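You operate a simulated robot arm through the tools that you are given. There is no shell and no other tool.

You are at the controls of a simulated two-armed robot. One attempt, no reset.

Task
Pick up the white cup with one hand, pass it to the other hand and put it on the lower shelf of the cooling rack. Open the green-marked table drawer, take the brown block mould from the top of the green-marked table and leave it in the inside of the green-marked table drawer, then shut the drawer. Put one of the yellow pads from the top of the green-marked table on the top of the rolling drum. Put two of the orange cups from the bare side of the yellow-marked table on the top of the green-marked table. Open the left table drawer. The order is free. Set down upright: white cup, orange cup.
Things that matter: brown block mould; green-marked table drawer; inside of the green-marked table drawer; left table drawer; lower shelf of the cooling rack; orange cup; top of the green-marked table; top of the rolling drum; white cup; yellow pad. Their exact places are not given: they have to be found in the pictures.

Only the result counts: the job must be done as asked and must still hold three seconds after the hand-in. Knocking over, shifting, dropping, spilling or breaking anything else fails it.

Robot
Two 7-joint arms with two-finger parallel grippers on one trunk, on a base that moves. Base frame: it is fixed to the floor where the robot stands at the start and does not move with it; the origin is under the middle of the robot, x ahead of it, y to its left, z up. Lengths are in mm, angles in rad, forces in N, time in s.
The left shoulder is at the start at [50, 165, 1030], the right one opposite. With the tool pointing down near the work surface each hand reaches from about 240 to 700 mm from the robot's upright axis, wherever it stands, measured 20 degrees to its own side. Places, roughly: brown block mould (7x12x6 cm) [3000, 2800, 800]; green-marked table drawer [2400, 2700, 600]; inside of the green-marked table drawer [2400, 2800, 600]; left table drawer [4500, 5300, 600]; lower shelf of the cooling rack [1800, -2100, 300]; orange cup [5000, 3750, 750]; orange cup (5x5x5 cm) [4500, 3700, 800]; orange cup (8x8x11 cm) [4900, 3800, 800]; top of the green-marked table [2700, 3400, 800]; top of the rolling drum [3300, -1500, 700]; white cup (8x8x11 cm) [1600, -1200, 800]; yellow pad (6x10x4 cm) [2800, 2800, 800]; yellow pad (7x10x4 cm) [3200, 2900, 800]. Payload 3.91 kg a hand.
The TCP of each hand is the grasp point between the finger pads, 30 mm short of the fingertips. In the tool frame z runs along the fingers and y along their closing line. Largest opening 110 mm; finger width 20, thickness 10; the body of the gripper, 48 by 112 mm, starts 55 mm behind the TCP.
Orientation is told as [roll, pitch, yaw] about the base's x, y, z axes, in that order, counted from this pose: with the fingers straight down and closing along the base's y, the tool's x points along the base's -x, its y along +y and its z along -z.

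Tools
- The arms move only by the tool servo_tool. It takes "left_targets", "right_targets" or both (then of equal length, played together; a hand with none holds still); each is a list of rows, each a list of 6 numbers: the shift along the base's x, y, z in units of 500 mm (1.0 is 500 mm), then the turn, a rotation vector about the base's x, y, z in units of 90 degrees (1.0 is 90 degrees). In form: [[tx, ty, tz, rx, ry, rz], ...]. A call has 1 to 20 rows; each row is the pose to reach, as a shift and turn from the pose commanded when the call began. "left_fingers" and "right_fingers" are, for a hand that has rows, the finger opening in mm, from 0 to 110, set as the call begins (left out, the last holds). A call with a number of a shift or a turn outside -1 to 1 is refused whole. Each row takes 0.2 s and may step no farther than 50 mm and 0.15 rad from the row before; otherwise, or with a gripper value out of range, the whole call is refused. Where a pose cannot be reached the arm comes as near as it can. A force on the tool above 40 N (or 10 N above the force at the start of the call, whichever is more), or a blocked arm, ends the call early, and 0.2 s more pass. The fingers move at their own pace (about 45 mm/s each) and stop on an object; they squeeze with about 37 N. The grip force told is the motor's: it shows also when the fingers shut on nothing. Time passes only in rows, and 0.2 s behind the last, so rows that repeat a pose let the fingers close. It gives the time, the measured TCP pose, the force on the tool (base axes), the opening and the grip force at its end, in the units of the frame above (readings bear some noise), with the torque about the TCP (base axes, N m) and any sound that the robot's microphone picked up.
- Cameras (640 x 400 px; columns grow to the right, rows downward): "scene" is now at [115.9, -4.1, 1200.4]; the picture's right is [-0.03, -1.00, 0.00], its down [-0.57, 0.02, -0.82] and it looks along [0.82, -0.02, -0.57] (base axes); focal length 265 px, centre (320, 200). "left" rides on the left gripper at [72, -17, -103] in its tool frame; the picture's right is [0.23, 0.97, 0.00], its down [-0.76, 0.18, -0.62] and it looks along [-0.61, 0.14, 0.78] (tool axes); focal length 222 px, centre (320, 200). "right" rides on the right gripper at [72, 17, -103] in its tool frame; the picture's right is [-0.23, 0.97, 0.00], its down [-0.76, -0.18, -0.62] and it looks along [-0.61, -0.14, 0.78] (tool axes); focal length 222 px, centre (320, 200).
- get_image(camera): a new picture of that camera. It takes no simulated time.
- raise_lower(by): slides the trunk up (or, below 0, down) by that many mm; the arms and the scene camera ride with it, the base frame stays. It gives what a move gives, with no picture.
- roll_base(legs): drives the robot by 1 to 6 legs, each [ahead, left, turn to the left] in mm, mm and rad, along the robot's own axes; the way and the turn of a leg run together, so that a leg with both is an arc; at most 1500 mm and 3.142 rad a leg. The arms and the cameras ride along, it lands a little off, and it stops where it bumps. It gives what a move gives.
- turn_head(pan, tilt): turns the head with the scene camera to pan (to the left, within 1.396 rad either way) and tilt (down, from -0.506 to 1.204), counted from straight ahead of the robot. It gives what a move gives.
- measure_at(camera, pixels): there is no depth. For up to 12 entries [column, row, z] of the newest picture of that camera ("zoom" is the newest enlarged one), the place [x, y] in the base frame at which the ray of that pixel passes the height z, good to about 2 mm. It takes no simulated time.
- enlarge(camera, box): a new picture of the part [left, top, right, bottom] of that camera's present view, enlarged. It takes no simulated time.
- job_done(): hands the job in; it is judged then, once.

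Leave the grippers open and the arms clear of the work at the hand-in unless told otherwise.

The tools are called as name(argument=value, ...) on one line, values as JSON. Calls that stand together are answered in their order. servo_tool: Moves the arms, as the interface text tells. Its arguments: {"type":"object","properties":{"left_targets":{"type":"array","items":{"type":"array","items":{"type":"number"}}},"left_fingers":{"type":"number"},"right_targets":{"type":"array","items":{"type":"array","items":{"type":"number"}}},"right_fingers":{"type":"number"}},"required":[]} The other tools are called the same way: raise_lower (by) moves the trunk up or down; roll_base (legs) drives the base; turn_head (pan, tilt) turns the head that bears the scene camera; get_image (camera) takes a picture; measure_at (camera, pixels) gives the place at which the rays of pixels pass given heights; enlarge (camera, box) takes an enlarged picture of a part of a camera's view; job_done () hands the job in.

At the start:

```text
time_s: 0.0
left_eef_pos: [396.5, 131.3, 973.1]
left_orientation: [0.001, -0.002, 0.003]
left_force: [0.0, 0.8, 0.5]
left_wrist_torque: [-0.02, -0.01, -0.01]
left_opening: 110.4
left_gripper_force: 0.1
right_eef_pos: [332.0, -120.1, 1038.5]
right_orientation: [0.003, 0.001, 0.0]
right_force: [-0.2, -0.2, -0.3]
right_wrist_torque: [0.01, 0.02, -0.02]
right_opening: 110.1
right_gripper_force: 0.1
trunk travel left (down, up): [-250.0, 253.0]
robot x, y, heading: [-1.3, -2.8, 0.003]
head pan, tilt (commanded): [-0.028, 0.607]
```

scene: 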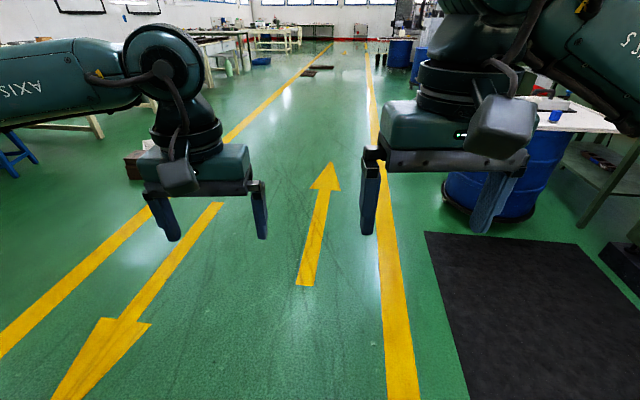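
right: 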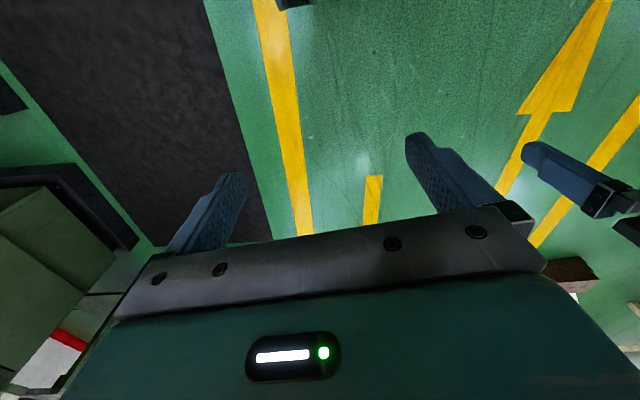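
left: 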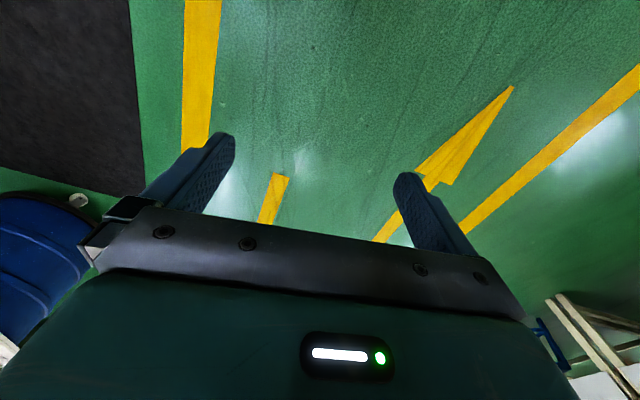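

I start by looking around: first I turn the head to the right, towards the white cup and cooling rack.

turn_head(pan=-0.7, tilt=0.3)

get_image(camera="scene")

```text
time_s: 1.1
left_eef_pos: [396.2, 129.9, 974.2]
left_orientation: [0.0, 0.001, 0.001]
left_force: [-0.1, 0.6, -0.1]
left_wrist_torque: [0.02, 0.0, 0.03]
left_opening: 110.1
left_gripper_force: 0.1
right_eef_pos: [331.3, -119.4, 1038.2]
right_orientation: [0.002, 0.002, 0.001]
right_force: [0.3, 0.9, -0.3]
right_wrist_torque: [0.03, 0.01, 0.0]
right_opening: 110.2
right_gripper_force: 0.1
trunk travel left (down, up): [-250.0, 253.0]
robot x, y, heading: [0.1, -4.7, -0.003]
head pan, tilt (commanded): [-0.7, 0.3]
```

```text
taken
```

scene: 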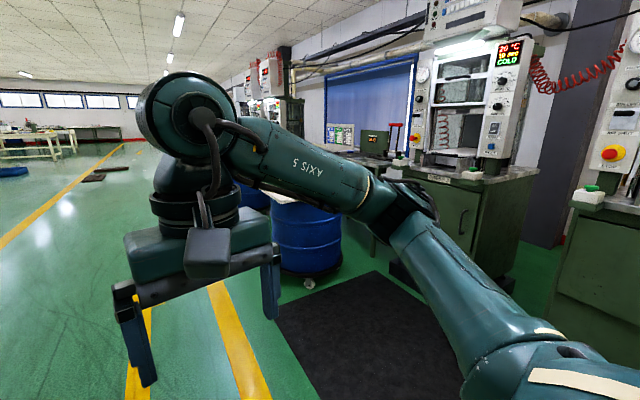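

The right arm blocks the view. I turn the head to other directions to see more.

turn_head(pan=-1.3, tilt=0.4)

get_image(camera="scene")

turn_head(pan=-0.35, tilt=0.3)

get_image(camera="scene")

turn_head(pan=0.7, tilt=0.3)

get_image(camera="scene")

```text
time_s: 2.0
left_eef_pos: [395.7, 129.4, 974.2]
left_orientation: [0.0, 0.001, 0.004]
left_force: [-0.5, 0.6, 0.6]
left_wrist_torque: [0.0, -0.01, 0.0]
left_opening: 109.9
left_gripper_force: 0.1
right_eef_pos: [331.1, -119.2, 1038.7]
right_orientation: [0.001, 0.001, 0.0]
right_force: [0.6, 0.4, 0.0]
right_wrist_torque: [-0.01, -0.03, 0.02]
right_opening: 110.1
right_gripper_force: 0.0
trunk travel left (down, up): [-250.0, 253.0]
robot x, y, heading: [-2.3, 2.8, 0.005]
head pan, tilt (commanded): [-1.3, 0.4]
```

```text
taken
```

scene: 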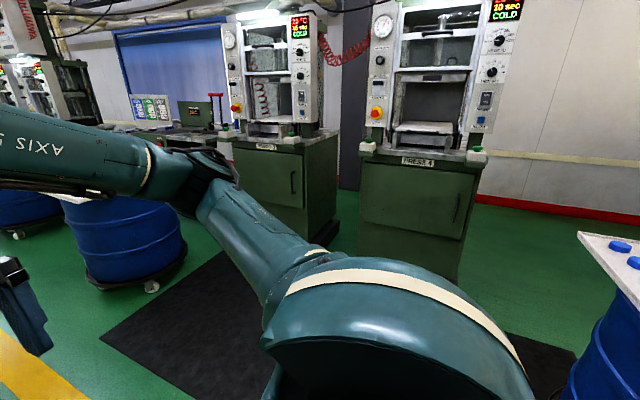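

```text
time_s: 3.3
left_eef_pos: [396.7, 129.6, 973.6]
left_orientation: [-0.001, 0.001, 0.001]
left_force: [-0.2, -0.1, -0.2]
left_wrist_torque: [0.02, 0.0, 0.0]
left_opening: 110.0
left_gripper_force: 0.2
right_eef_pos: [331.9, -118.3, 1036.1]
right_orientation: [0.002, 0.002, 0.0]
right_force: [-0.2, -0.8, -0.3]
right_wrist_torque: [0.01, 0.01, -0.01]
right_opening: 109.9
right_gripper_force: 0.0
trunk travel left (down, up): [-250.0, 253.0]
robot x, y, heading: [0.9, -0.3, -0.004]
head pan, tilt (commanded): [-0.351, 0.3]
```

```text
taken
```

scene: 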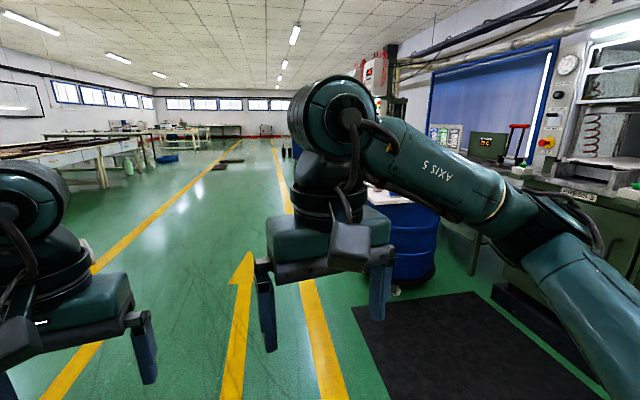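

```text
time_s: 4.6
left_eef_pos: [395.3, 130.4, 975.3]
left_orientation: [-0.002, -0.001, 0.003]
left_force: [0.1, 0.0, -0.7]
left_wrist_torque: [0.01, 0.05, -0.03]
left_opening: 110.1
left_gripper_force: 0.0
right_eef_pos: [332.1, -119.1, 1038.0]
right_orientation: [0.002, 0.001, 0.0]
right_force: [0.8, -0.6, -0.1]
right_wrist_torque: [-0.02, -0.01, 0.0]
right_opening: 110.0
right_gripper_force: 0.0
trunk travel left (down, up): [-250.0, 253.0]
robot x, y, heading: [2.9, -1.9, 0.001]
head pan, tilt (commanded): [0.7, 0.3]
```

```text
taken
```

scene: 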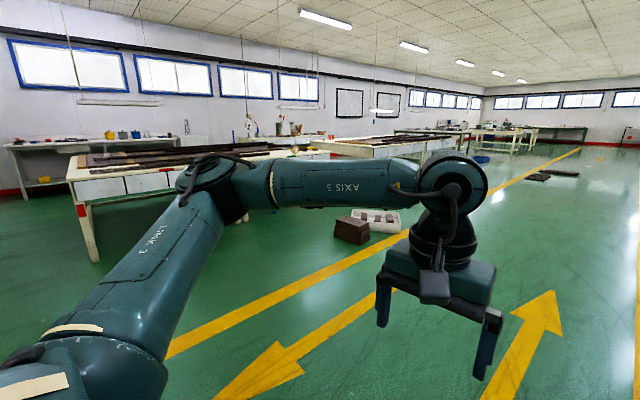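

I see a blue drum with a white plate on the right front (near x≈1200–1600), presses along the right wall and tables to the left. I drive forward along the aisle and turn right to face the drum where the white cup should be.

roll_base(legs=[[800, 0, 0], [0, 0, -1.2]])

turn_head(pan=0.0, tilt=0.4)

get_image(camera="scene")

```text
time_s: 11.9
left_eef_pos: [1061.0, -325.6, 973.8]
left_orientation: [0.0, 0.001, -1.21]
left_force: [0.4, -0.1, -0.4]
left_wrist_torque: [0.0, 0.04, -0.02]
left_opening: 110.0
left_gripper_force: 0.0
right_eef_pos: [805.2, -353.5, 1037.3]
right_orientation: [0.002, 0.001, -1.213]
right_force: [-0.2, 1.4, -0.6]
right_wrist_torque: [0.02, 0.0, 0.02]
right_opening: 109.9
right_gripper_force: 0.1
trunk travel left (down, up): [-250.0, 253.0]
robot x, y, heading: [802.3, 0.3, -1.212]
head pan, tilt (commanded): [0.7, 0.3]
```

```text
time_s: 12.9
left_eef_pos: [1062.2, -327.0, 973.8]
left_orientation: [0.0, 0.0, -1.21]
left_force: [0.8, -0.5, -0.3]
left_wrist_torque: [0.01, -0.02, -0.02]
left_opening: 110.0
left_gripper_force: 0.1
right_eef_pos: [805.9, -353.9, 1038.3]
right_orientation: [0.001, 0.001, -1.214]
right_force: [0.1, -0.3, 0.1]
right_wrist_torque: [0.0, 0.01, -0.01]
right_opening: 109.9
right_gripper_force: 0.1
trunk travel left (down, up): [-250.0, 253.0]
robot x, y, heading: [798.8, -1.8, -1.214]
head pan, tilt (commanded): [0.0, 0.4]
```

```text
taken
```

scene: 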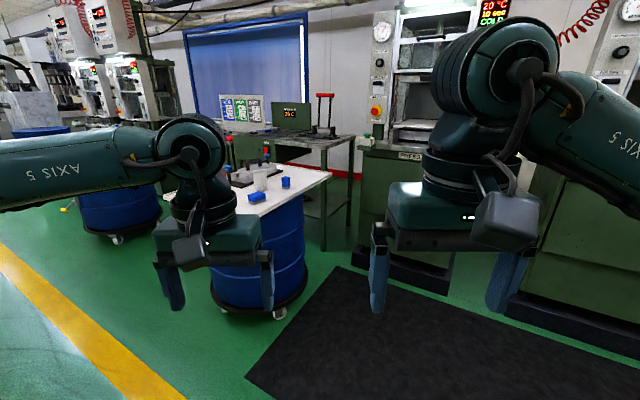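

I see the drum's white plate with a white cup near (260,180) and blue blocks. I enlarge that region.

enlarge(camera="scene", box=[180, 90, 380, 215])

measure_at(camera="scene", pixels=[[260, 192, 780], [325, 175, 760], [237, 215, 760], [300, 168, 760], [258, 202, 760], [286, 188, 760]])

```text
3.20 times, centred on (280, 152) of scene
```

zoom: 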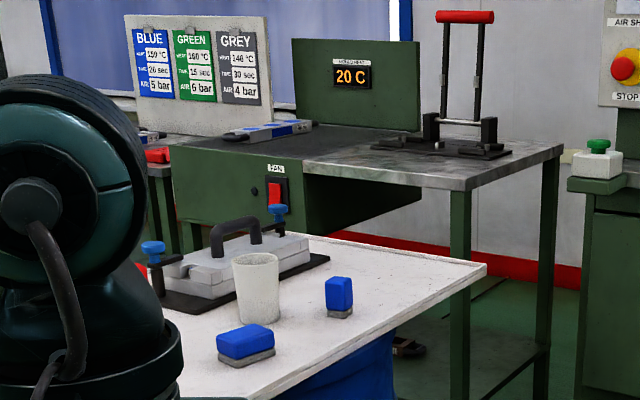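

```text
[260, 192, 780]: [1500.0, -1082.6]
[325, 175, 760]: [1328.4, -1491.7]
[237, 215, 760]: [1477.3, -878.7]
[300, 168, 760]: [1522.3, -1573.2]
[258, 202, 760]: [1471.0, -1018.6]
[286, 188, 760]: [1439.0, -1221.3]
```

The white cup stands on the drum plate close to a grey mould with clamps. I raise the trunk for a safer height and a better view, then drive nearer squarely facing the drum.

raise_lower(by=150)

roll_base(legs=[[0, 0, -0.357], [0, 600, 0], [250, 0, 0]])

turn_head(pan=0.0, tilt=0.6)

get_image(camera="scene")

```text
time_s: 14.7
left_eef_pos: [1061.7, -327.1, 1124.2]
left_orientation: [0.001, 0.002, -1.21]
left_force: [-0.1, 0.0, -0.6]
left_wrist_torque: [-0.02, -0.04, 0.0]
left_opening: 110.1
left_gripper_force: 0.1
right_eef_pos: [805.3, -353.9, 1188.0]
right_orientation: [0.003, 0.001, -1.213]
right_force: [-0.8, 0.4, 0.3]
right_wrist_torque: [-0.02, -0.01, 0.01]
right_opening: 109.9
right_gripper_force: 0.0
trunk travel left (down, up): [-400.0, 103.0]
robot x, y, heading: [796.5, -1.2, -1.207]
head pan, tilt (commanded): [0.0, 0.4]
```

```text
time_s: 23.0
left_eef_pos: [1532.6, -646.1, 1123.2]
left_orientation: [0.0, 0.0, -1.568]
left_force: [-0.1, -0.2, -0.3]
left_wrist_torque: [0.02, 0.04, 0.0]
left_opening: 110.2
left_gripper_force: 0.0
right_eef_pos: [1283.1, -581.6, 1188.2]
right_orientation: [0.002, 0.001, -1.569]
right_force: [0.5, -0.2, -0.7]
right_wrist_torque: [0.0, -0.02, -0.01]
right_opening: 110.2
right_gripper_force: 0.0
trunk travel left (down, up): [-400.0, 103.0]
robot x, y, heading: [1401.8, -250.0, -1.575]
head pan, tilt (commanded): [0.0, 0.4]
```

```text
time_s: 23.7
left_eef_pos: [1533.1, -646.8, 1124.2]
left_orientation: [0.0, 0.0, -1.567]
left_force: [0.1, -0.5, 0.1]
left_wrist_torque: [-0.01, 0.01, 0.01]
left_opening: 110.2
left_gripper_force: 0.0
right_eef_pos: [1282.1, -582.7, 1188.5]
right_orientation: [0.002, 0.0, -1.568]
right_force: [-0.7, -0.2, 0.7]
right_wrist_torque: [-0.01, 0.0, -0.02]
right_opening: 109.8
right_gripper_force: 0.1
trunk travel left (down, up): [-400.0, 103.0]
robot x, y, heading: [1400.7, -249.7, -1.568]
head pan, tilt (commanded): [0.0, 0.6]
```

```text
taken
```

scene: 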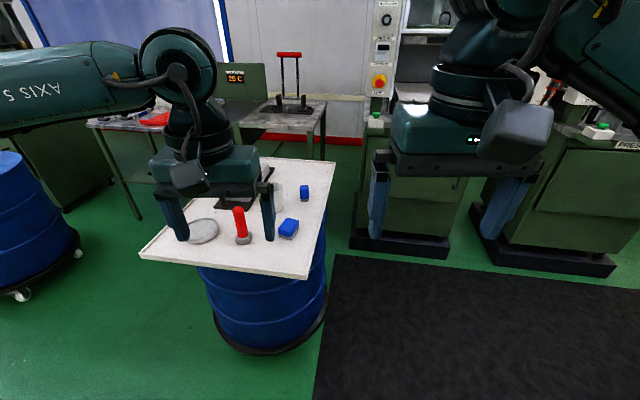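

The left hand blocks the view of the cup. I look with the left wrist camera.

get_image(camera="left")

get_image(camera="right")

```text
taken
```

left: 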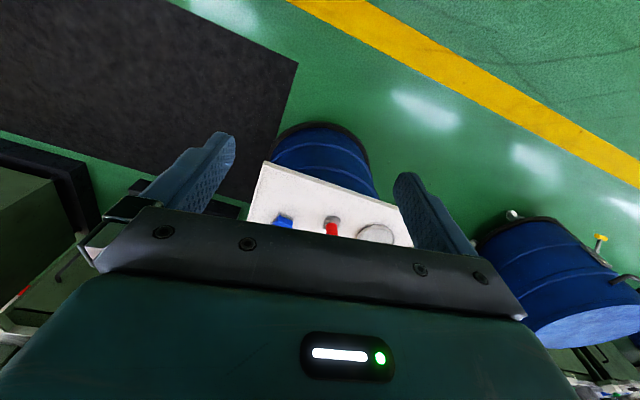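

```text
taken
```

right: 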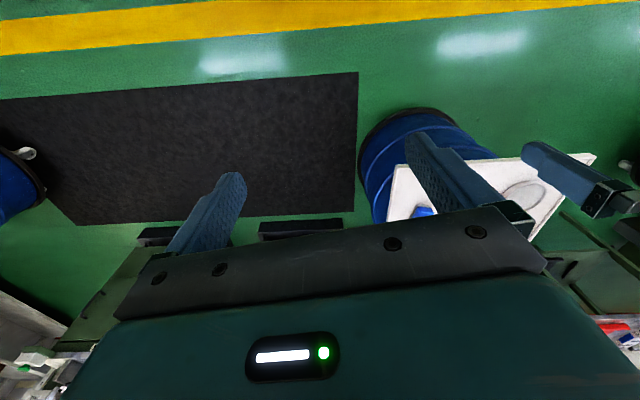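

The wrist views are limited. I swing the left hand to the robot's left (+x) by 300 mm to clear the head camera's view.

servo_tool(left_targets=[[0.1, 0, 0, 0, 0, 0], [0.2, 0.0, 0, 0, 0, 0], [0.3, 0.05, 0, 0, 0, 0], [0.4, 0.1, 0, 0, 0, 0], [0.5, 0.12, 0, 0, 0, 0], [0.6, 0.15, 0, 0, 0, 0], [0.6, 0.15, 0, 0, 0, 0]])

get_image(camera="scene")

```text
refused: row 3 steps farther than a row can; nothing moved
```

```text
taken
```

scene: 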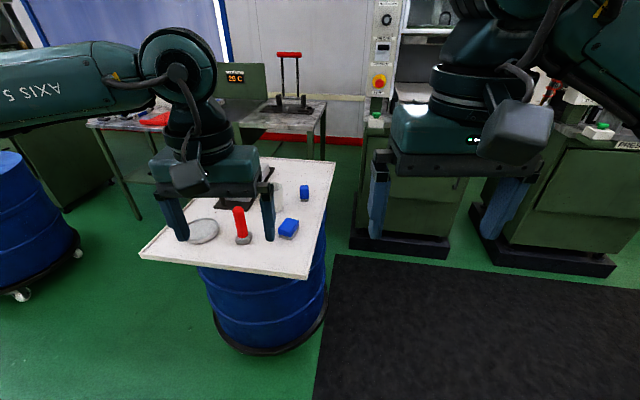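

Steps must be at most 50 mm total; I repeat with smaller steps.

servo_tool(left_targets=[[0.08, 0.02, 0, 0, 0, 0], [0.16, 0.04, 0, 0, 0, 0], [0.24, 0.06, 0, 0, 0, 0], [0.32, 0.08, 0, 0, 0, 0], [0.4, 0.1, 0, 0, 0, 0], [0.48, 0.12, 0, 0, 0, 0], [0.56, 0.14, 0, 0, 0, 0], [0.6, 0.15, 0, 0, 0, 0]])

get_image(camera="scene")

```text
time_s: 25.5
left_eef_pos: [1832.4, -570.6, 1124.6]
left_orientation: [0.0, 0.0, -1.569]
left_force: [-0.5, 0.6, 1.0]
left_wrist_torque: [-0.03, 0.02, -0.02]
left_opening: 110.0
left_gripper_force: 0.1
right_eef_pos: [1282.9, -581.5, 1188.5]
right_orientation: [0.002, 0.003, -1.569]
right_force: [0.3, 0.5, 0.0]
right_wrist_torque: [0.01, -0.01, 0.03]
right_opening: 109.7
right_gripper_force: 0.1
trunk travel left (down, up): [-400.0, 103.0]
robot x, y, heading: [1399.1, -247.7, -1.567]
head pan, tilt (commanded): [0.0, 0.6]
```

```text
taken
```

scene: 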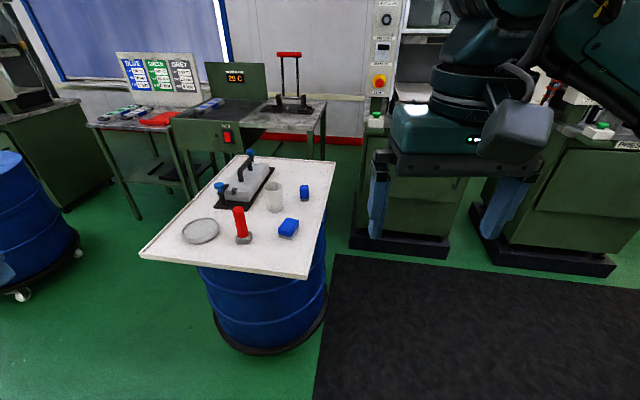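

enlarge(camera="scene", box=[130, 130, 350, 280])

measure_at(camera="scene", pixels=[[274, 211, 760], [274, 211, 800], [308, 278, 760], [308, 278, 800], [140, 256, 800], [335, 163, 800], [245, 153, 800], [305, 200, 800], [288, 238, 800], [242, 242, 800], [201, 240, 800], [240, 205, 800]])

enlarge(camera="scene", box=[80, 40, 340, 220])

```text
2.67 times, centred on (240, 205) of scene
```

zoom: 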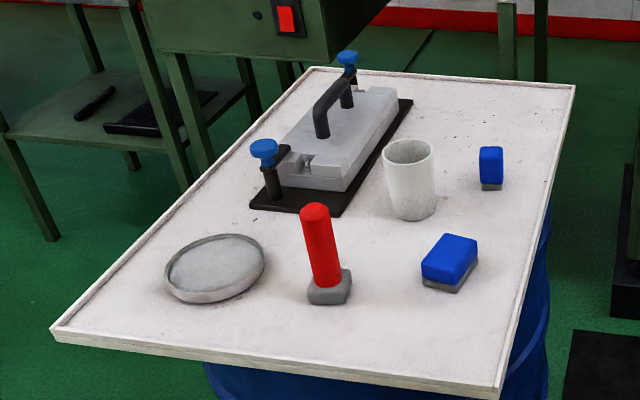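

```text
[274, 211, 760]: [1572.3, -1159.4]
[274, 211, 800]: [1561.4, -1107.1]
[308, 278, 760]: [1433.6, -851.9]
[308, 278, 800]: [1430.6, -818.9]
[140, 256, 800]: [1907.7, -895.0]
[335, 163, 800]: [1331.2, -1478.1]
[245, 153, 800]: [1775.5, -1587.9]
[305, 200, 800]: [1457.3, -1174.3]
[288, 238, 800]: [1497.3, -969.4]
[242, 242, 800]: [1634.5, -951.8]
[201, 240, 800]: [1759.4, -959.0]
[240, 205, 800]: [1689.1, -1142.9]
```

```text
2.22 times, centred on (210, 130) of scene
```

zoom: 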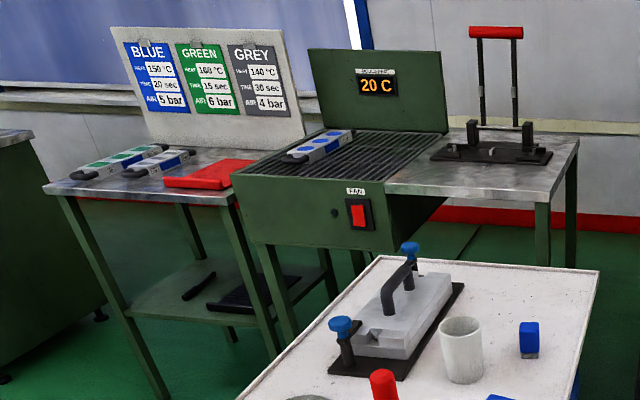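

The drum plate height works out from the two views to about z≈730, with the cup near (1580,−1200). I now measure floor points around the mat, the press bases and table legs to plan where the robot can stand.

measure_at(camera="scene", pixels=[[335, 255, 0], [350, 250, 0], [446, 257, 0], [365, 205, 0], [470, 258, 0], [612, 277, 0], [323, 345, 0], [215, 335, 0], [325, 300, 0], [315, 399, 0]])

measure_at(camera="scene", pixels=[[274, 209, 730], [308, 272, 730], [140, 254, 730], [335, 162, 730], [245, 155, 730], [305, 200, 730], [288, 238, 730], [242, 242, 730], [201, 240, 730], [258, 210, 730]])

```text
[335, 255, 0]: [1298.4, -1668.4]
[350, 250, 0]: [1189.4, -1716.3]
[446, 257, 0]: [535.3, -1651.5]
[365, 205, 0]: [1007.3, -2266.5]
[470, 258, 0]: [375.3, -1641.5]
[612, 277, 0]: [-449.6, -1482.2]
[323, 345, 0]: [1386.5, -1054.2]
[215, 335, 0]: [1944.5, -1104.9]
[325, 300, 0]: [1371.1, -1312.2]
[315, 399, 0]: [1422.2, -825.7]
```

```text
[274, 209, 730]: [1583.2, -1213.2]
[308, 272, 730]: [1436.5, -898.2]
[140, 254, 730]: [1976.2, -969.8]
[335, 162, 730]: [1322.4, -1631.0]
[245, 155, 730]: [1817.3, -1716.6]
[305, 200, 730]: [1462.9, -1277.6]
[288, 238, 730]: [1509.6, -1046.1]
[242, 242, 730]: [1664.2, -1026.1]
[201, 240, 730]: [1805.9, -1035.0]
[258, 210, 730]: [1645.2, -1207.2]
```

The floor on the mat (x 500–1300, y −300…−1650) is free. I drive onto it and face +x, so the drum plate is ahead and the rack is to my right.

roll_base(legs=[[0, -480, 0], [700, 0, 0], [0, 0, 1.57]])

turn_head(pan=-0.6, tilt=0.6)

get_image(camera="scene")

```text
time_s: 37.5
left_eef_pos: [1245.1, -517.4, 1123.8]
left_orientation: [0.001, -0.002, 0.011]
left_force: [1.7, 0.6, 0.1]
left_wrist_torque: [0.01, 0.0, 0.0]
left_opening: 110.1
left_gripper_force: 0.0
right_eef_pos: [1260.6, -1068.8, 1187.4]
right_orientation: [0.003, 0.002, 0.01]
right_force: [-0.3, -0.3, 0.7]
right_wrist_torque: [-0.01, 0.0, 0.0]
right_opening: 110.0
right_gripper_force: 0.1
trunk travel left (down, up): [-400.0, 103.0]
robot x, y, heading: [929.6, -949.8, 0.007]
head pan, tilt (commanded): [0.0, 0.6]
```

```text
time_s: 38.5
left_eef_pos: [1244.2, -517.6, 1123.2]
left_orientation: [0.0, 0.001, 0.01]
left_force: [0.2, -0.1, -0.5]
left_wrist_torque: [0.01, 0.0, 0.02]
left_opening: 110.1
left_gripper_force: 0.2
right_eef_pos: [1260.3, -1068.2, 1188.5]
right_orientation: [0.001, 0.003, 0.009]
right_force: [-0.2, 0.0, -0.8]
right_wrist_torque: [-0.01, 0.0, 0.02]
right_opening: 110.0
right_gripper_force: 0.0
trunk travel left (down, up): [-400.0, 103.0]
robot x, y, heading: [926.4, -951.2, 0.006]
head pan, tilt (commanded): [-0.6, 0.6]
```

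```text
taken
```

scene: 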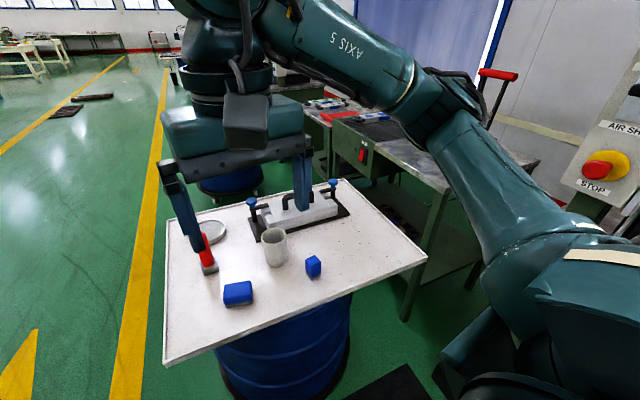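

I see the cup at (273,250) and the green rack behind on the right. I enlarge the rack region to check its lower shelf.

enlarge(camera="scene", box=[300, 80, 560, 330])

measure_at(camera="scene", pixels=[[404, 320, 0], [470, 285, 0], [274, 262, 730], [165, 360, 730], [426, 260, 730], [344, 181, 730], [166, 222, 730]])

```text
1.60 times, centred on (430, 205) of scene
```

zoom: 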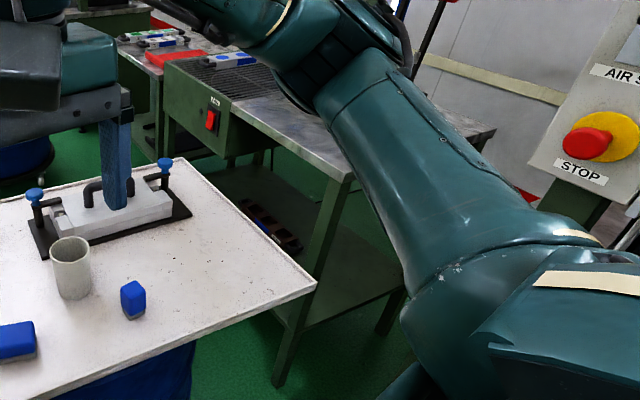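

```text
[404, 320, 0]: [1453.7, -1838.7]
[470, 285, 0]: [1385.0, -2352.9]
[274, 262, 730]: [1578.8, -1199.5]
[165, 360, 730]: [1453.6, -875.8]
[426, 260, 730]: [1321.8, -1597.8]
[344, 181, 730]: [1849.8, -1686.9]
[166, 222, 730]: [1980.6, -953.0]
```

The rack's near leg stands at about (1454,−1839), and press 2 blocks its right end, so I check access from the other side of the drum. I drive back into the aisle, along +x, and face −y.

roll_base(legs=[[0, 700, 0], [1450, 0, 0], [0, 0, -1.57]])

turn_head(pan=0.0, tilt=0.55)

get_image(camera="scene")

```text
time_s: 55.7
left_eef_pos: [2818.1, -526.4, 1124.6]
left_orientation: [-0.002, -0.001, -1.535]
left_force: [0.4, 0.6, -0.7]
left_wrist_torque: [0.0, 0.02, 0.02]
left_opening: 110.3
left_gripper_force: 0.1
right_eef_pos: [2269.1, -556.1, 1187.9]
right_orientation: [0.001, 0.001, -1.535]
right_force: [-0.6, 0.0, -0.2]
right_wrist_torque: [-0.01, -0.01, 0.0]
right_opening: 110.2
right_gripper_force: 0.1
trunk travel left (down, up): [-400.0, 103.0]
robot x, y, heading: [2376.8, -221.7, -1.533]
head pan, tilt (commanded): [-0.6, 0.6]
```

```text
time_s: 56.7
left_eef_pos: [2818.0, -526.2, 1124.9]
left_orientation: [0.0, 0.0, -1.533]
left_force: [-0.3, -0.2, -0.2]
left_wrist_torque: [0.0, 0.01, -0.02]
left_opening: 110.0
left_gripper_force: 0.1
right_eef_pos: [2269.8, -554.0, 1187.4]
right_orientation: [0.002, 0.003, -1.534]
right_force: [-1.1, 0.0, 0.4]
right_wrist_torque: [0.05, 0.03, 0.0]
right_opening: 110.0
right_gripper_force: 0.1
trunk travel left (down, up): [-400.0, 103.0]
robot x, y, heading: [2376.2, -218.8, -1.534]
head pan, tilt (commanded): [0.0, 0.55]
```

```text
taken
```

scene: 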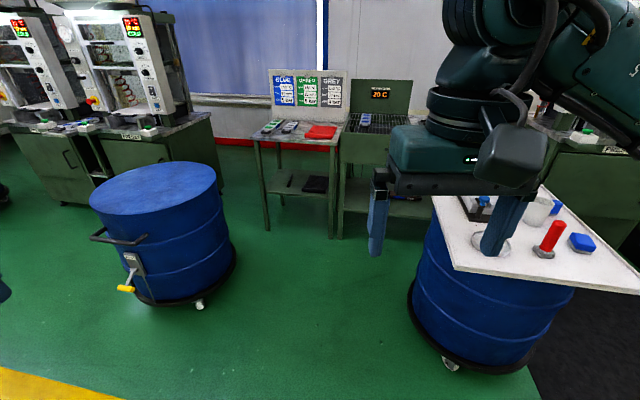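

I see the rolling drum on the left, the small table, and the rack with the "20 C" display at (375,95). I enlarge the rack's lower shelf area.

enlarge(camera="scene", box=[240, 60, 460, 250])

measure_at(camera="scene", pixels=[[340, 238, 0], [333, 235, 0], [268, 230, 0], [430, 215, 300], [345, 208, 300], [350, 182, 300]])

```text
2.11 times, centred on (350, 155) of scene
```

zoom: 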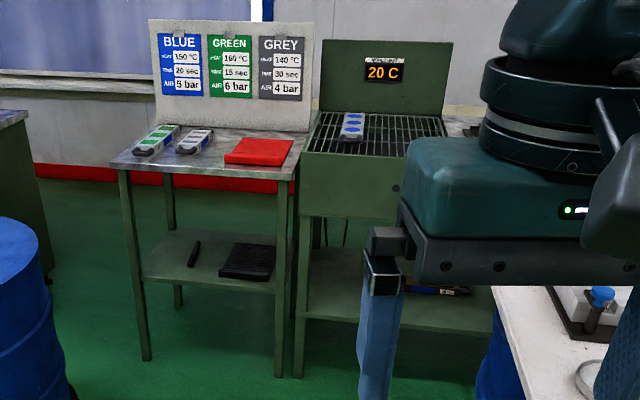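

```text
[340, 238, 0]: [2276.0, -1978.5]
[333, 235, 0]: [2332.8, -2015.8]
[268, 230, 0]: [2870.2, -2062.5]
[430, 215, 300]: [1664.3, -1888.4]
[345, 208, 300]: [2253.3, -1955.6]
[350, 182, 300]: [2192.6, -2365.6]
```

The rack's lower shelf is open from this side: front edge from about (2253,−1956) to (1664,−1888), with free space near its left end. The plan is to pick the cup with the left hand from the mat side, hand over to the right hand, and place it from this side. I drive back to the mat side.

roll_base(legs=[[0, 0, 1.534], [-1390, 0, 0], [0, -720, 0], [0, 0, -0.6]])

turn_head(pan=0.2, tilt=0.7)

get_image(camera="scene")

```text
time_s: 75.4
left_eef_pos: [1489.7, -770.5, 1124.7]
left_orientation: [0.0, 0.001, -0.607]
left_force: [0.1, 0.3, -0.7]
left_wrist_torque: [0.01, 0.01, 0.03]
left_opening: 110.1
left_gripper_force: 0.0
right_eef_pos: [1183.4, -1226.7, 1188.3]
right_orientation: [0.003, 0.001, -0.611]
right_force: [-0.1, 0.3, 0.7]
right_wrist_torque: [-0.01, -0.01, -0.01]
right_opening: 110.0
right_gripper_force: 0.1
trunk travel left (down, up): [-400.0, 103.0]
robot x, y, heading: [980.2, -934.7, -0.61]
head pan, tilt (commanded): [0.0, 0.55]
```

```text
time_s: 76.1
left_eef_pos: [1489.6, -770.9, 1123.3]
left_orientation: [0.001, 0.0, -0.608]
left_force: [0.2, -1.8, -0.3]
left_wrist_torque: [-0.04, -0.03, 0.0]
left_opening: 110.2
left_gripper_force: 0.0
right_eef_pos: [1183.8, -1227.7, 1187.3]
right_orientation: [0.002, 0.002, -0.612]
right_force: [-0.3, -0.6, 0.9]
right_wrist_torque: [0.01, -0.04, 0.02]
right_opening: 109.8
right_gripper_force: 0.2
trunk travel left (down, up): [-400.0, 103.0]
robot x, y, heading: [979.4, -942.3, -0.613]
head pan, tilt (commanded): [0.201, 0.7]
```

```text
taken
```

scene: 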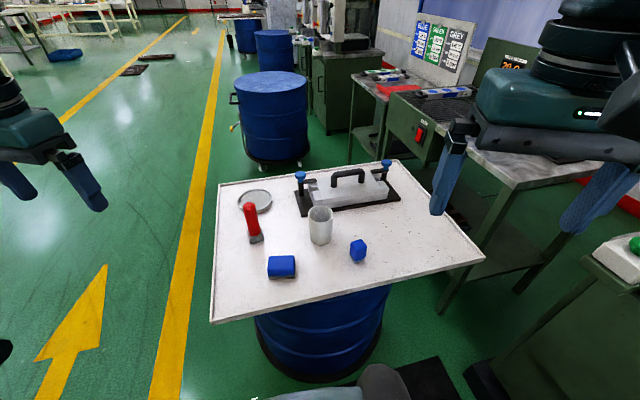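

A clear view of the cup now, at (320,225). I enlarge to measure it precisely.

enlarge(camera="scene", box=[220, 140, 420, 265])

```text
3.20 times, centred on (320, 202) of scene
```

zoom: 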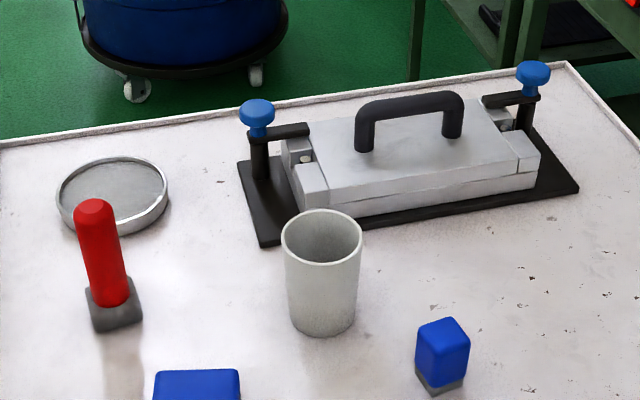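

measure_at(camera="zoom", pixels=[[322, 238, 840], [322, 318, 730], [281, 238, 840], [363, 238, 840], [322, 336, 730], [263, 246, 735], [578, 188, 735], [360, 225, 735], [257, 105, 850], [410, 95, 860], [440, 395, 730], [322, 210, 840]])

```text
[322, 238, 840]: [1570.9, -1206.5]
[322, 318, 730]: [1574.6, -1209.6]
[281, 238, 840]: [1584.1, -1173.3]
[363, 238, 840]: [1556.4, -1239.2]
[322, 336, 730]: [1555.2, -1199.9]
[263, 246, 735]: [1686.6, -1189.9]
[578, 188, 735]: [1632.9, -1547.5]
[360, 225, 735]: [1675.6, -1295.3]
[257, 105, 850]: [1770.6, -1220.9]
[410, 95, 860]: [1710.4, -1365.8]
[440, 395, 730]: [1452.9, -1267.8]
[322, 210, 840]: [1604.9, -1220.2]
```

Cup centre is about (1577,−1210), base at z≈730, rim at 840, diameter ≈75; the mould plate is ~100 mm away. I lower the trunk by 150 and bring the left hand above the cup.

raise_lower(by=-150)

servo_tool(left_targets=[[0.0175, -0.0878, 0, 0, 0, 0], [0.035, -0.1756, 0, 0, 0, 0], [0.0525, -0.2634, 0, 0, 0, 0], [0.07, -0.3512, 0, 0, 0, 0], [0.0875, -0.439, 0, 0, 0, 0], [0.105, -0.5268, 0, 0, 0, 0], [0.1225, -0.6146, 0, 0, 0, 0], [0.14, -0.7024, 0, 0, 0, 0], [0.1575, -0.79, 0, 0, 0, 0], [0.175, -0.878, 0, 0, 0, 0], [0.175, -0.878, 0, 0, 0, 0]], left_fingers=110)

get_image(camera="scene")

get_image(camera="left")

```text
time_s: 77.9
left_eef_pos: [1490.3, -769.8, 973.6]
left_orientation: [0.001, 0.0, -0.607]
left_force: [-0.2, 0.2, 0.7]
left_wrist_torque: [0.0, 0.01, 0.02]
left_opening: 109.9
left_gripper_force: 0.0
right_eef_pos: [1182.8, -1226.5, 1037.2]
right_orientation: [0.002, 0.003, -0.611]
right_force: [-0.3, 0.7, -0.2]
right_wrist_torque: [0.02, 0.0, 0.03]
right_opening: 109.8
right_gripper_force: 0.1
trunk travel left (down, up): [-250.0, 253.0]
robot x, y, heading: [979.4, -940.2, -0.608]
head pan, tilt (commanded): [0.201, 0.7]
```

```text
time_s: 80.3
left_eef_pos: [1573.6, -1203.3, 972.6]
left_orientation: [0.0, -0.001, -0.611]
left_force: [-1.0, -0.6, -0.4]
left_wrist_torque: [0.03, 0.0, 0.0]
left_opening: 110.0
left_gripper_force: 0.1
left hand out of reach, approached as far as the arm can: row 10, 11
right_eef_pos: [1181.7, -1226.1, 1037.6]
right_orientation: [0.0, 0.001, -0.609]
right_force: [-0.9, -0.4, -0.2]
right_wrist_torque: [0.0, -0.01, 0.0]
right_opening: 109.8
right_gripper_force: 0.0
trunk travel left (down, up): [-250.0, 253.0]
robot x, y, heading: [979.8, -939.9, -0.609]
head pan, tilt (commanded): [0.201, 0.7]
```

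```text
taken
```

scene: 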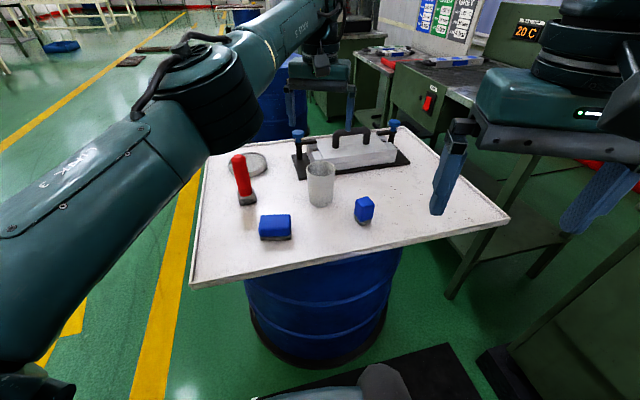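

```text
taken
```

left: 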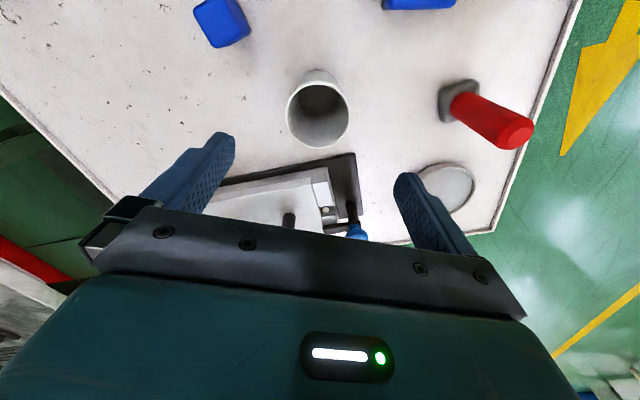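

The hand is just at the reach limit. I measure the cup with the left wrist camera, then drive 70 mm closer.

measure_at(camera="left", pixels=[[318, 114, 840], [288, 114, 840], [349, 114, 840], [318, 82, 840], [319, 147, 840]])

roll_base(legs=[[70, 0, 0]])

get_image(camera="left")

```text
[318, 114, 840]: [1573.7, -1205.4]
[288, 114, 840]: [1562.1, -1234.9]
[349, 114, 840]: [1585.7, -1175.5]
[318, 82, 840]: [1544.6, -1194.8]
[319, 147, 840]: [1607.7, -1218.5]
```

```text
time_s: 81.3
left_eef_pos: [1630.4, -1242.3, 973.4]
left_orientation: [0.0, -0.001, -0.607]
left_force: [-0.2, -0.7, -1.2]
left_wrist_torque: [-0.01, 0.02, -0.01]
left_opening: 109.8
left_gripper_force: 0.2
right_eef_pos: [1240.4, -1266.0, 1036.7]
right_orientation: [0.002, 0.001, -0.612]
right_force: [0.3, -0.1, 0.6]
right_wrist_torque: [0.04, 0.01, 0.01]
right_opening: 110.3
right_gripper_force: 0.0
trunk travel left (down, up): [-250.0, 253.0]
robot x, y, heading: [1032.8, -976.5, -0.612]
head pan, tilt (commanded): [0.201, 0.7]
```

```text
taken
```

left: 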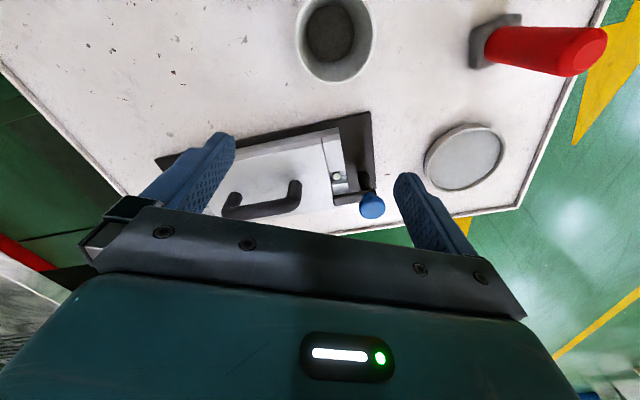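

Rim centre measured ≈ (1576,−1207). I shift the left hand back over it, then check before descending.

servo_tool(left_targets=[[-0.054, 0.035, 0, 0, 0, 0], [-0.109, 0.07, 0, 0, 0, 0], [-0.109, 0.07, -0.06, 0, 0, 0], [-0.109, 0.07, -0.12, 0, 0, 0], [-0.109, 0.07, -0.12, 0, 0, 0]])

get_image(camera="left")

get_image(camera="scene")

```text
time_s: 82.5
left_eef_pos: [1576.4, -1206.5, 912.6]
left_orientation: [0.0, -0.003, -0.607]
left_force: [0.2, -0.3, 0.3]
left_wrist_torque: [-0.01, 0.01, -0.01]
left_opening: 109.9
left_gripper_force: 0.1
right_eef_pos: [1240.5, -1266.5, 1037.5]
right_orientation: [0.003, 0.002, -0.609]
right_force: [0.3, -1.1, 0.0]
right_wrist_torque: [0.01, 0.0, 0.0]
right_opening: 109.9
right_gripper_force: 0.0
trunk travel left (down, up): [-250.0, 253.0]
robot x, y, heading: [1039.6, -980.7, -0.608]
head pan, tilt (commanded): [0.201, 0.7]
```

```text
taken
```

left: 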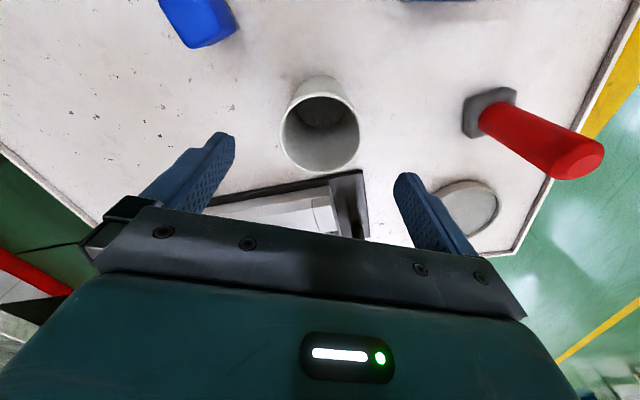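

```text
taken
```

scene: 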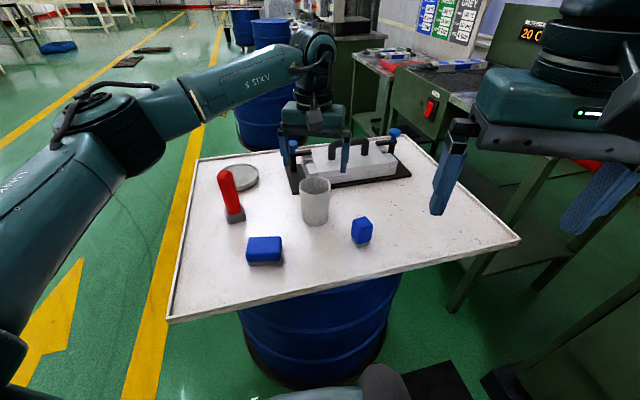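

measure_at(camera="left", pixels=[[320, 94, 840], [320, 171, 840], [280, 130, 840], [361, 130, 840], [320, 171, 830], [320, 94, 830]])

```text
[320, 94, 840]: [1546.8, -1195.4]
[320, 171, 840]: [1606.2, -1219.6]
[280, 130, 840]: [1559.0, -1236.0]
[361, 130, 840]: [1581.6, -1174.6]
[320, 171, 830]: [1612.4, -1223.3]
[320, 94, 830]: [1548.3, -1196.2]
```

Centred on the cup. I descend to z≈815 (grip near the cup's upper part, leaving the lower part free for the other hand).

servo_tool(left_targets=[[0, 0, -0.06, 0, 0, 0], [0, 0, -0.12, 0, 0, 0], [0, 0, -0.18, 0, 0, 0], [0, 0, -0.195, 0, 0, 0], [0, 0, -0.195, 0, 0, 0]])

get_image(camera="left")

```text
time_s: 83.7
left_eef_pos: [1575.6, -1207.0, 814.7]
left_orientation: [-0.001, 0.0, -0.608]
left_force: [-0.2, -0.7, 0.3]
left_wrist_torque: [-0.03, 0.0, 0.0]
left_opening: 110.0
left_gripper_force: 0.0
right_eef_pos: [1240.5, -1265.6, 1038.8]
right_orientation: [0.002, 0.001, -0.61]
right_force: [-0.8, 0.9, 0.7]
right_wrist_torque: [-0.01, -0.04, -0.02]
right_opening: 110.1
right_gripper_force: 0.0
trunk travel left (down, up): [-250.0, 253.0]
robot x, y, heading: [1039.1, -981.8, -0.608]
head pan, tilt (commanded): [0.201, 0.7]
```

```text
taken
```

left: 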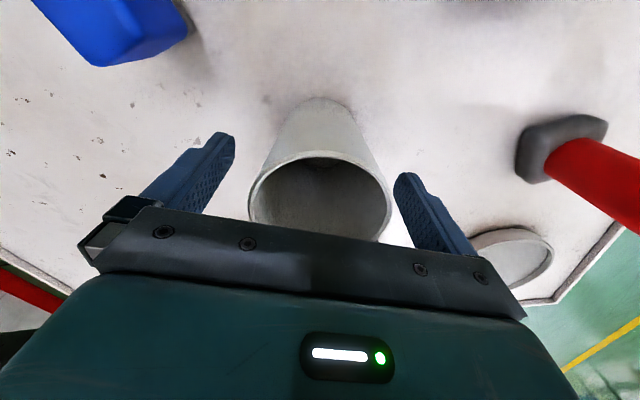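

The cup is between the fingers. I close the left fingers and hold.

servo_tool(left_targets=[[0, 0, 0, 0, 0, 0], [0, 0, 0, 0, 0, 0], [0, 0, 0, 0, 0, 0], [0, 0, 0, 0, 0, 0], [0, 0, 0, 0, 0, 0], [0, 0, 0, 0, 0, 0]], left_fingers=40)

get_image(camera="left")

```text
time_s: 85.1
left_eef_pos: [1576.1, -1207.0, 815.3]
left_orientation: [0.001, 0.0, -0.608]
left_force: [-0.2, 0.8, 0.2]
left_wrist_torque: [0.0, -0.02, 0.0]
left_opening: 70.6
left_gripper_force: 36.9
right_eef_pos: [1239.3, -1265.1, 1038.4]
right_orientation: [0.001, 0.001, -0.612]
right_force: [-0.1, -0.4, -0.5]
right_wrist_torque: [0.0, -0.01, -0.02]
right_opening: 109.8
right_gripper_force: 0.1
trunk travel left (down, up): [-250.0, 253.0]
robot x, y, heading: [1036.9, -979.3, -0.606]
head pan, tilt (commanded): [0.201, 0.7]
```

```text
taken
```

left: 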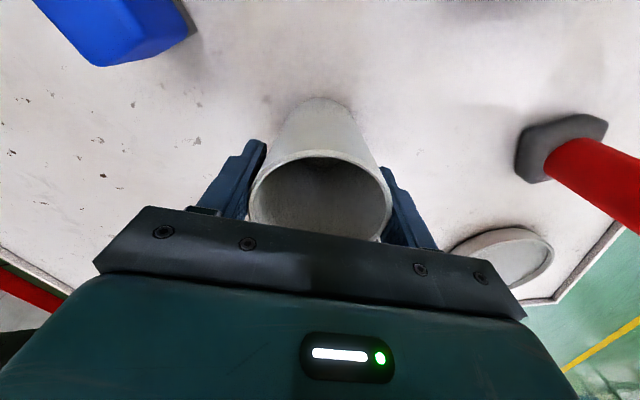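

Gripped at 70.6 mm. I lift the cup straight up by 170 mm.

servo_tool(left_targets=[[0, 0, 0.03, 0, 0, 0], [0, 0, 0.08, 0, 0, 0], [0, 0, 0.14, 0, 0, 0], [0, 0, 0.2, 0, 0, 0], [0, 0, 0.26, 0, 0, 0], [0, 0, 0.32, 0, 0, 0], [0, 0, 0.36, 0, 0, 0], [0, 0, 0.36, 0, 0, 0]])

get_image(camera="left")

get_image(camera="scene")

```text
time_s: 86.9
left_eef_pos: [1575.3, -1207.5, 995.5]
left_orientation: [0.001, -0.001, -0.609]
left_force: [-0.2, 0.1, 0.2]
left_wrist_torque: [-0.02, -0.01, -0.02]
left_opening: 70.5
left_gripper_force: 36.9
right_eef_pos: [1239.7, -1267.2, 1037.8]
right_orientation: [0.001, 0.003, -0.61]
right_force: [-0.4, 0.1, -0.2]
right_wrist_torque: [-0.02, 0.02, 0.02]
right_opening: 110.1
right_gripper_force: 0.0
trunk travel left (down, up): [-250.0, 253.0]
robot x, y, heading: [1035.2, -977.2, -0.607]
head pan, tilt (commanded): [0.201, 0.7]
```

```text
taken
```

left: 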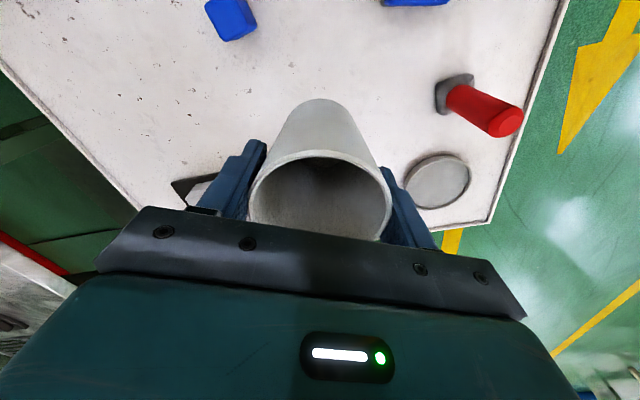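

```text
taken
```

scene: 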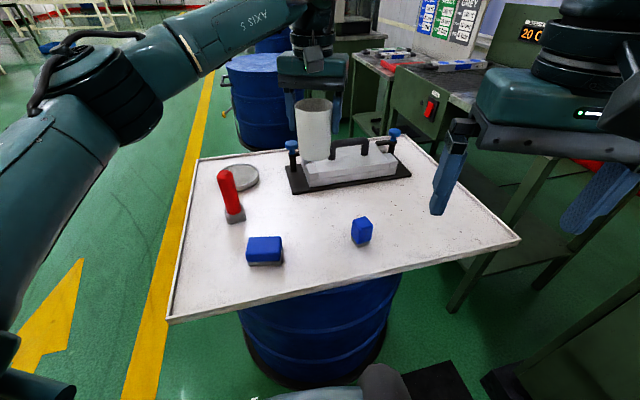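

The cup is held, bottom at about z=910. I reverse away from the drum, turn to heading 0 and go to the aisle, where there's free space for the handover.

roll_base(legs=[[-250, 0, 0], [0, 0, 0.607], [0, 600, 0]])

turn_head(pan=0.0, tilt=0.5)

get_image(camera="scene")

```text
time_s: 95.7
left_eef_pos: [1415.0, -124.0, 995.0]
left_orientation: [0.001, -0.001, -0.013]
left_force: [-0.5, 0.6, -0.3]
left_wrist_torque: [-0.02, 0.01, 0.0]
left_opening: 70.5
left_gripper_force: 36.7
right_eef_pos: [1170.8, -363.3, 1037.7]
right_orientation: [0.001, 0.003, -0.014]
right_force: [0.0, -0.2, -0.1]
right_wrist_torque: [0.03, 0.0, 0.0]
right_opening: 110.1
right_gripper_force: 0.0
trunk travel left (down, up): [-250.0, 253.0]
robot x, y, heading: [843.2, -237.1, -0.015]
head pan, tilt (commanded): [0.201, 0.7]
```

```text
time_s: 96.4
left_eef_pos: [1415.4, -125.5, 994.9]
left_orientation: [-0.001, -0.002, -0.01]
left_force: [-0.6, -0.3, -0.3]
left_wrist_torque: [0.02, 0.01, 0.01]
left_opening: 70.4
left_gripper_force: 37.3
right_eef_pos: [1171.2, -363.5, 1036.9]
right_orientation: [0.002, 0.002, -0.014]
right_force: [0.3, 0.0, 0.6]
right_wrist_torque: [0.03, -0.02, -0.01]
right_opening: 109.8
right_gripper_force: 0.0
trunk travel left (down, up): [-250.0, 253.0]
robot x, y, heading: [841.7, -240.0, -0.016]
head pan, tilt (commanded): [0.0, 0.499]
```

```text
taken
```

scene: 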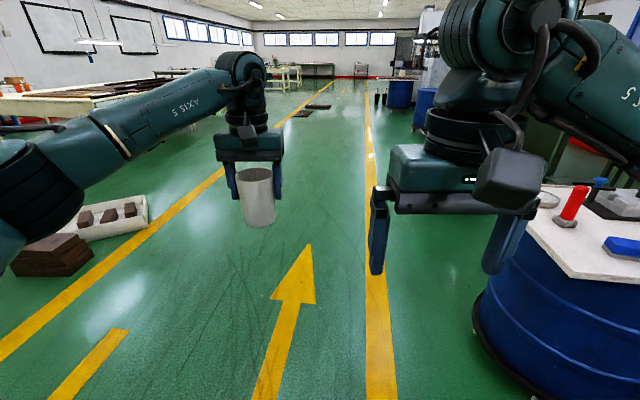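

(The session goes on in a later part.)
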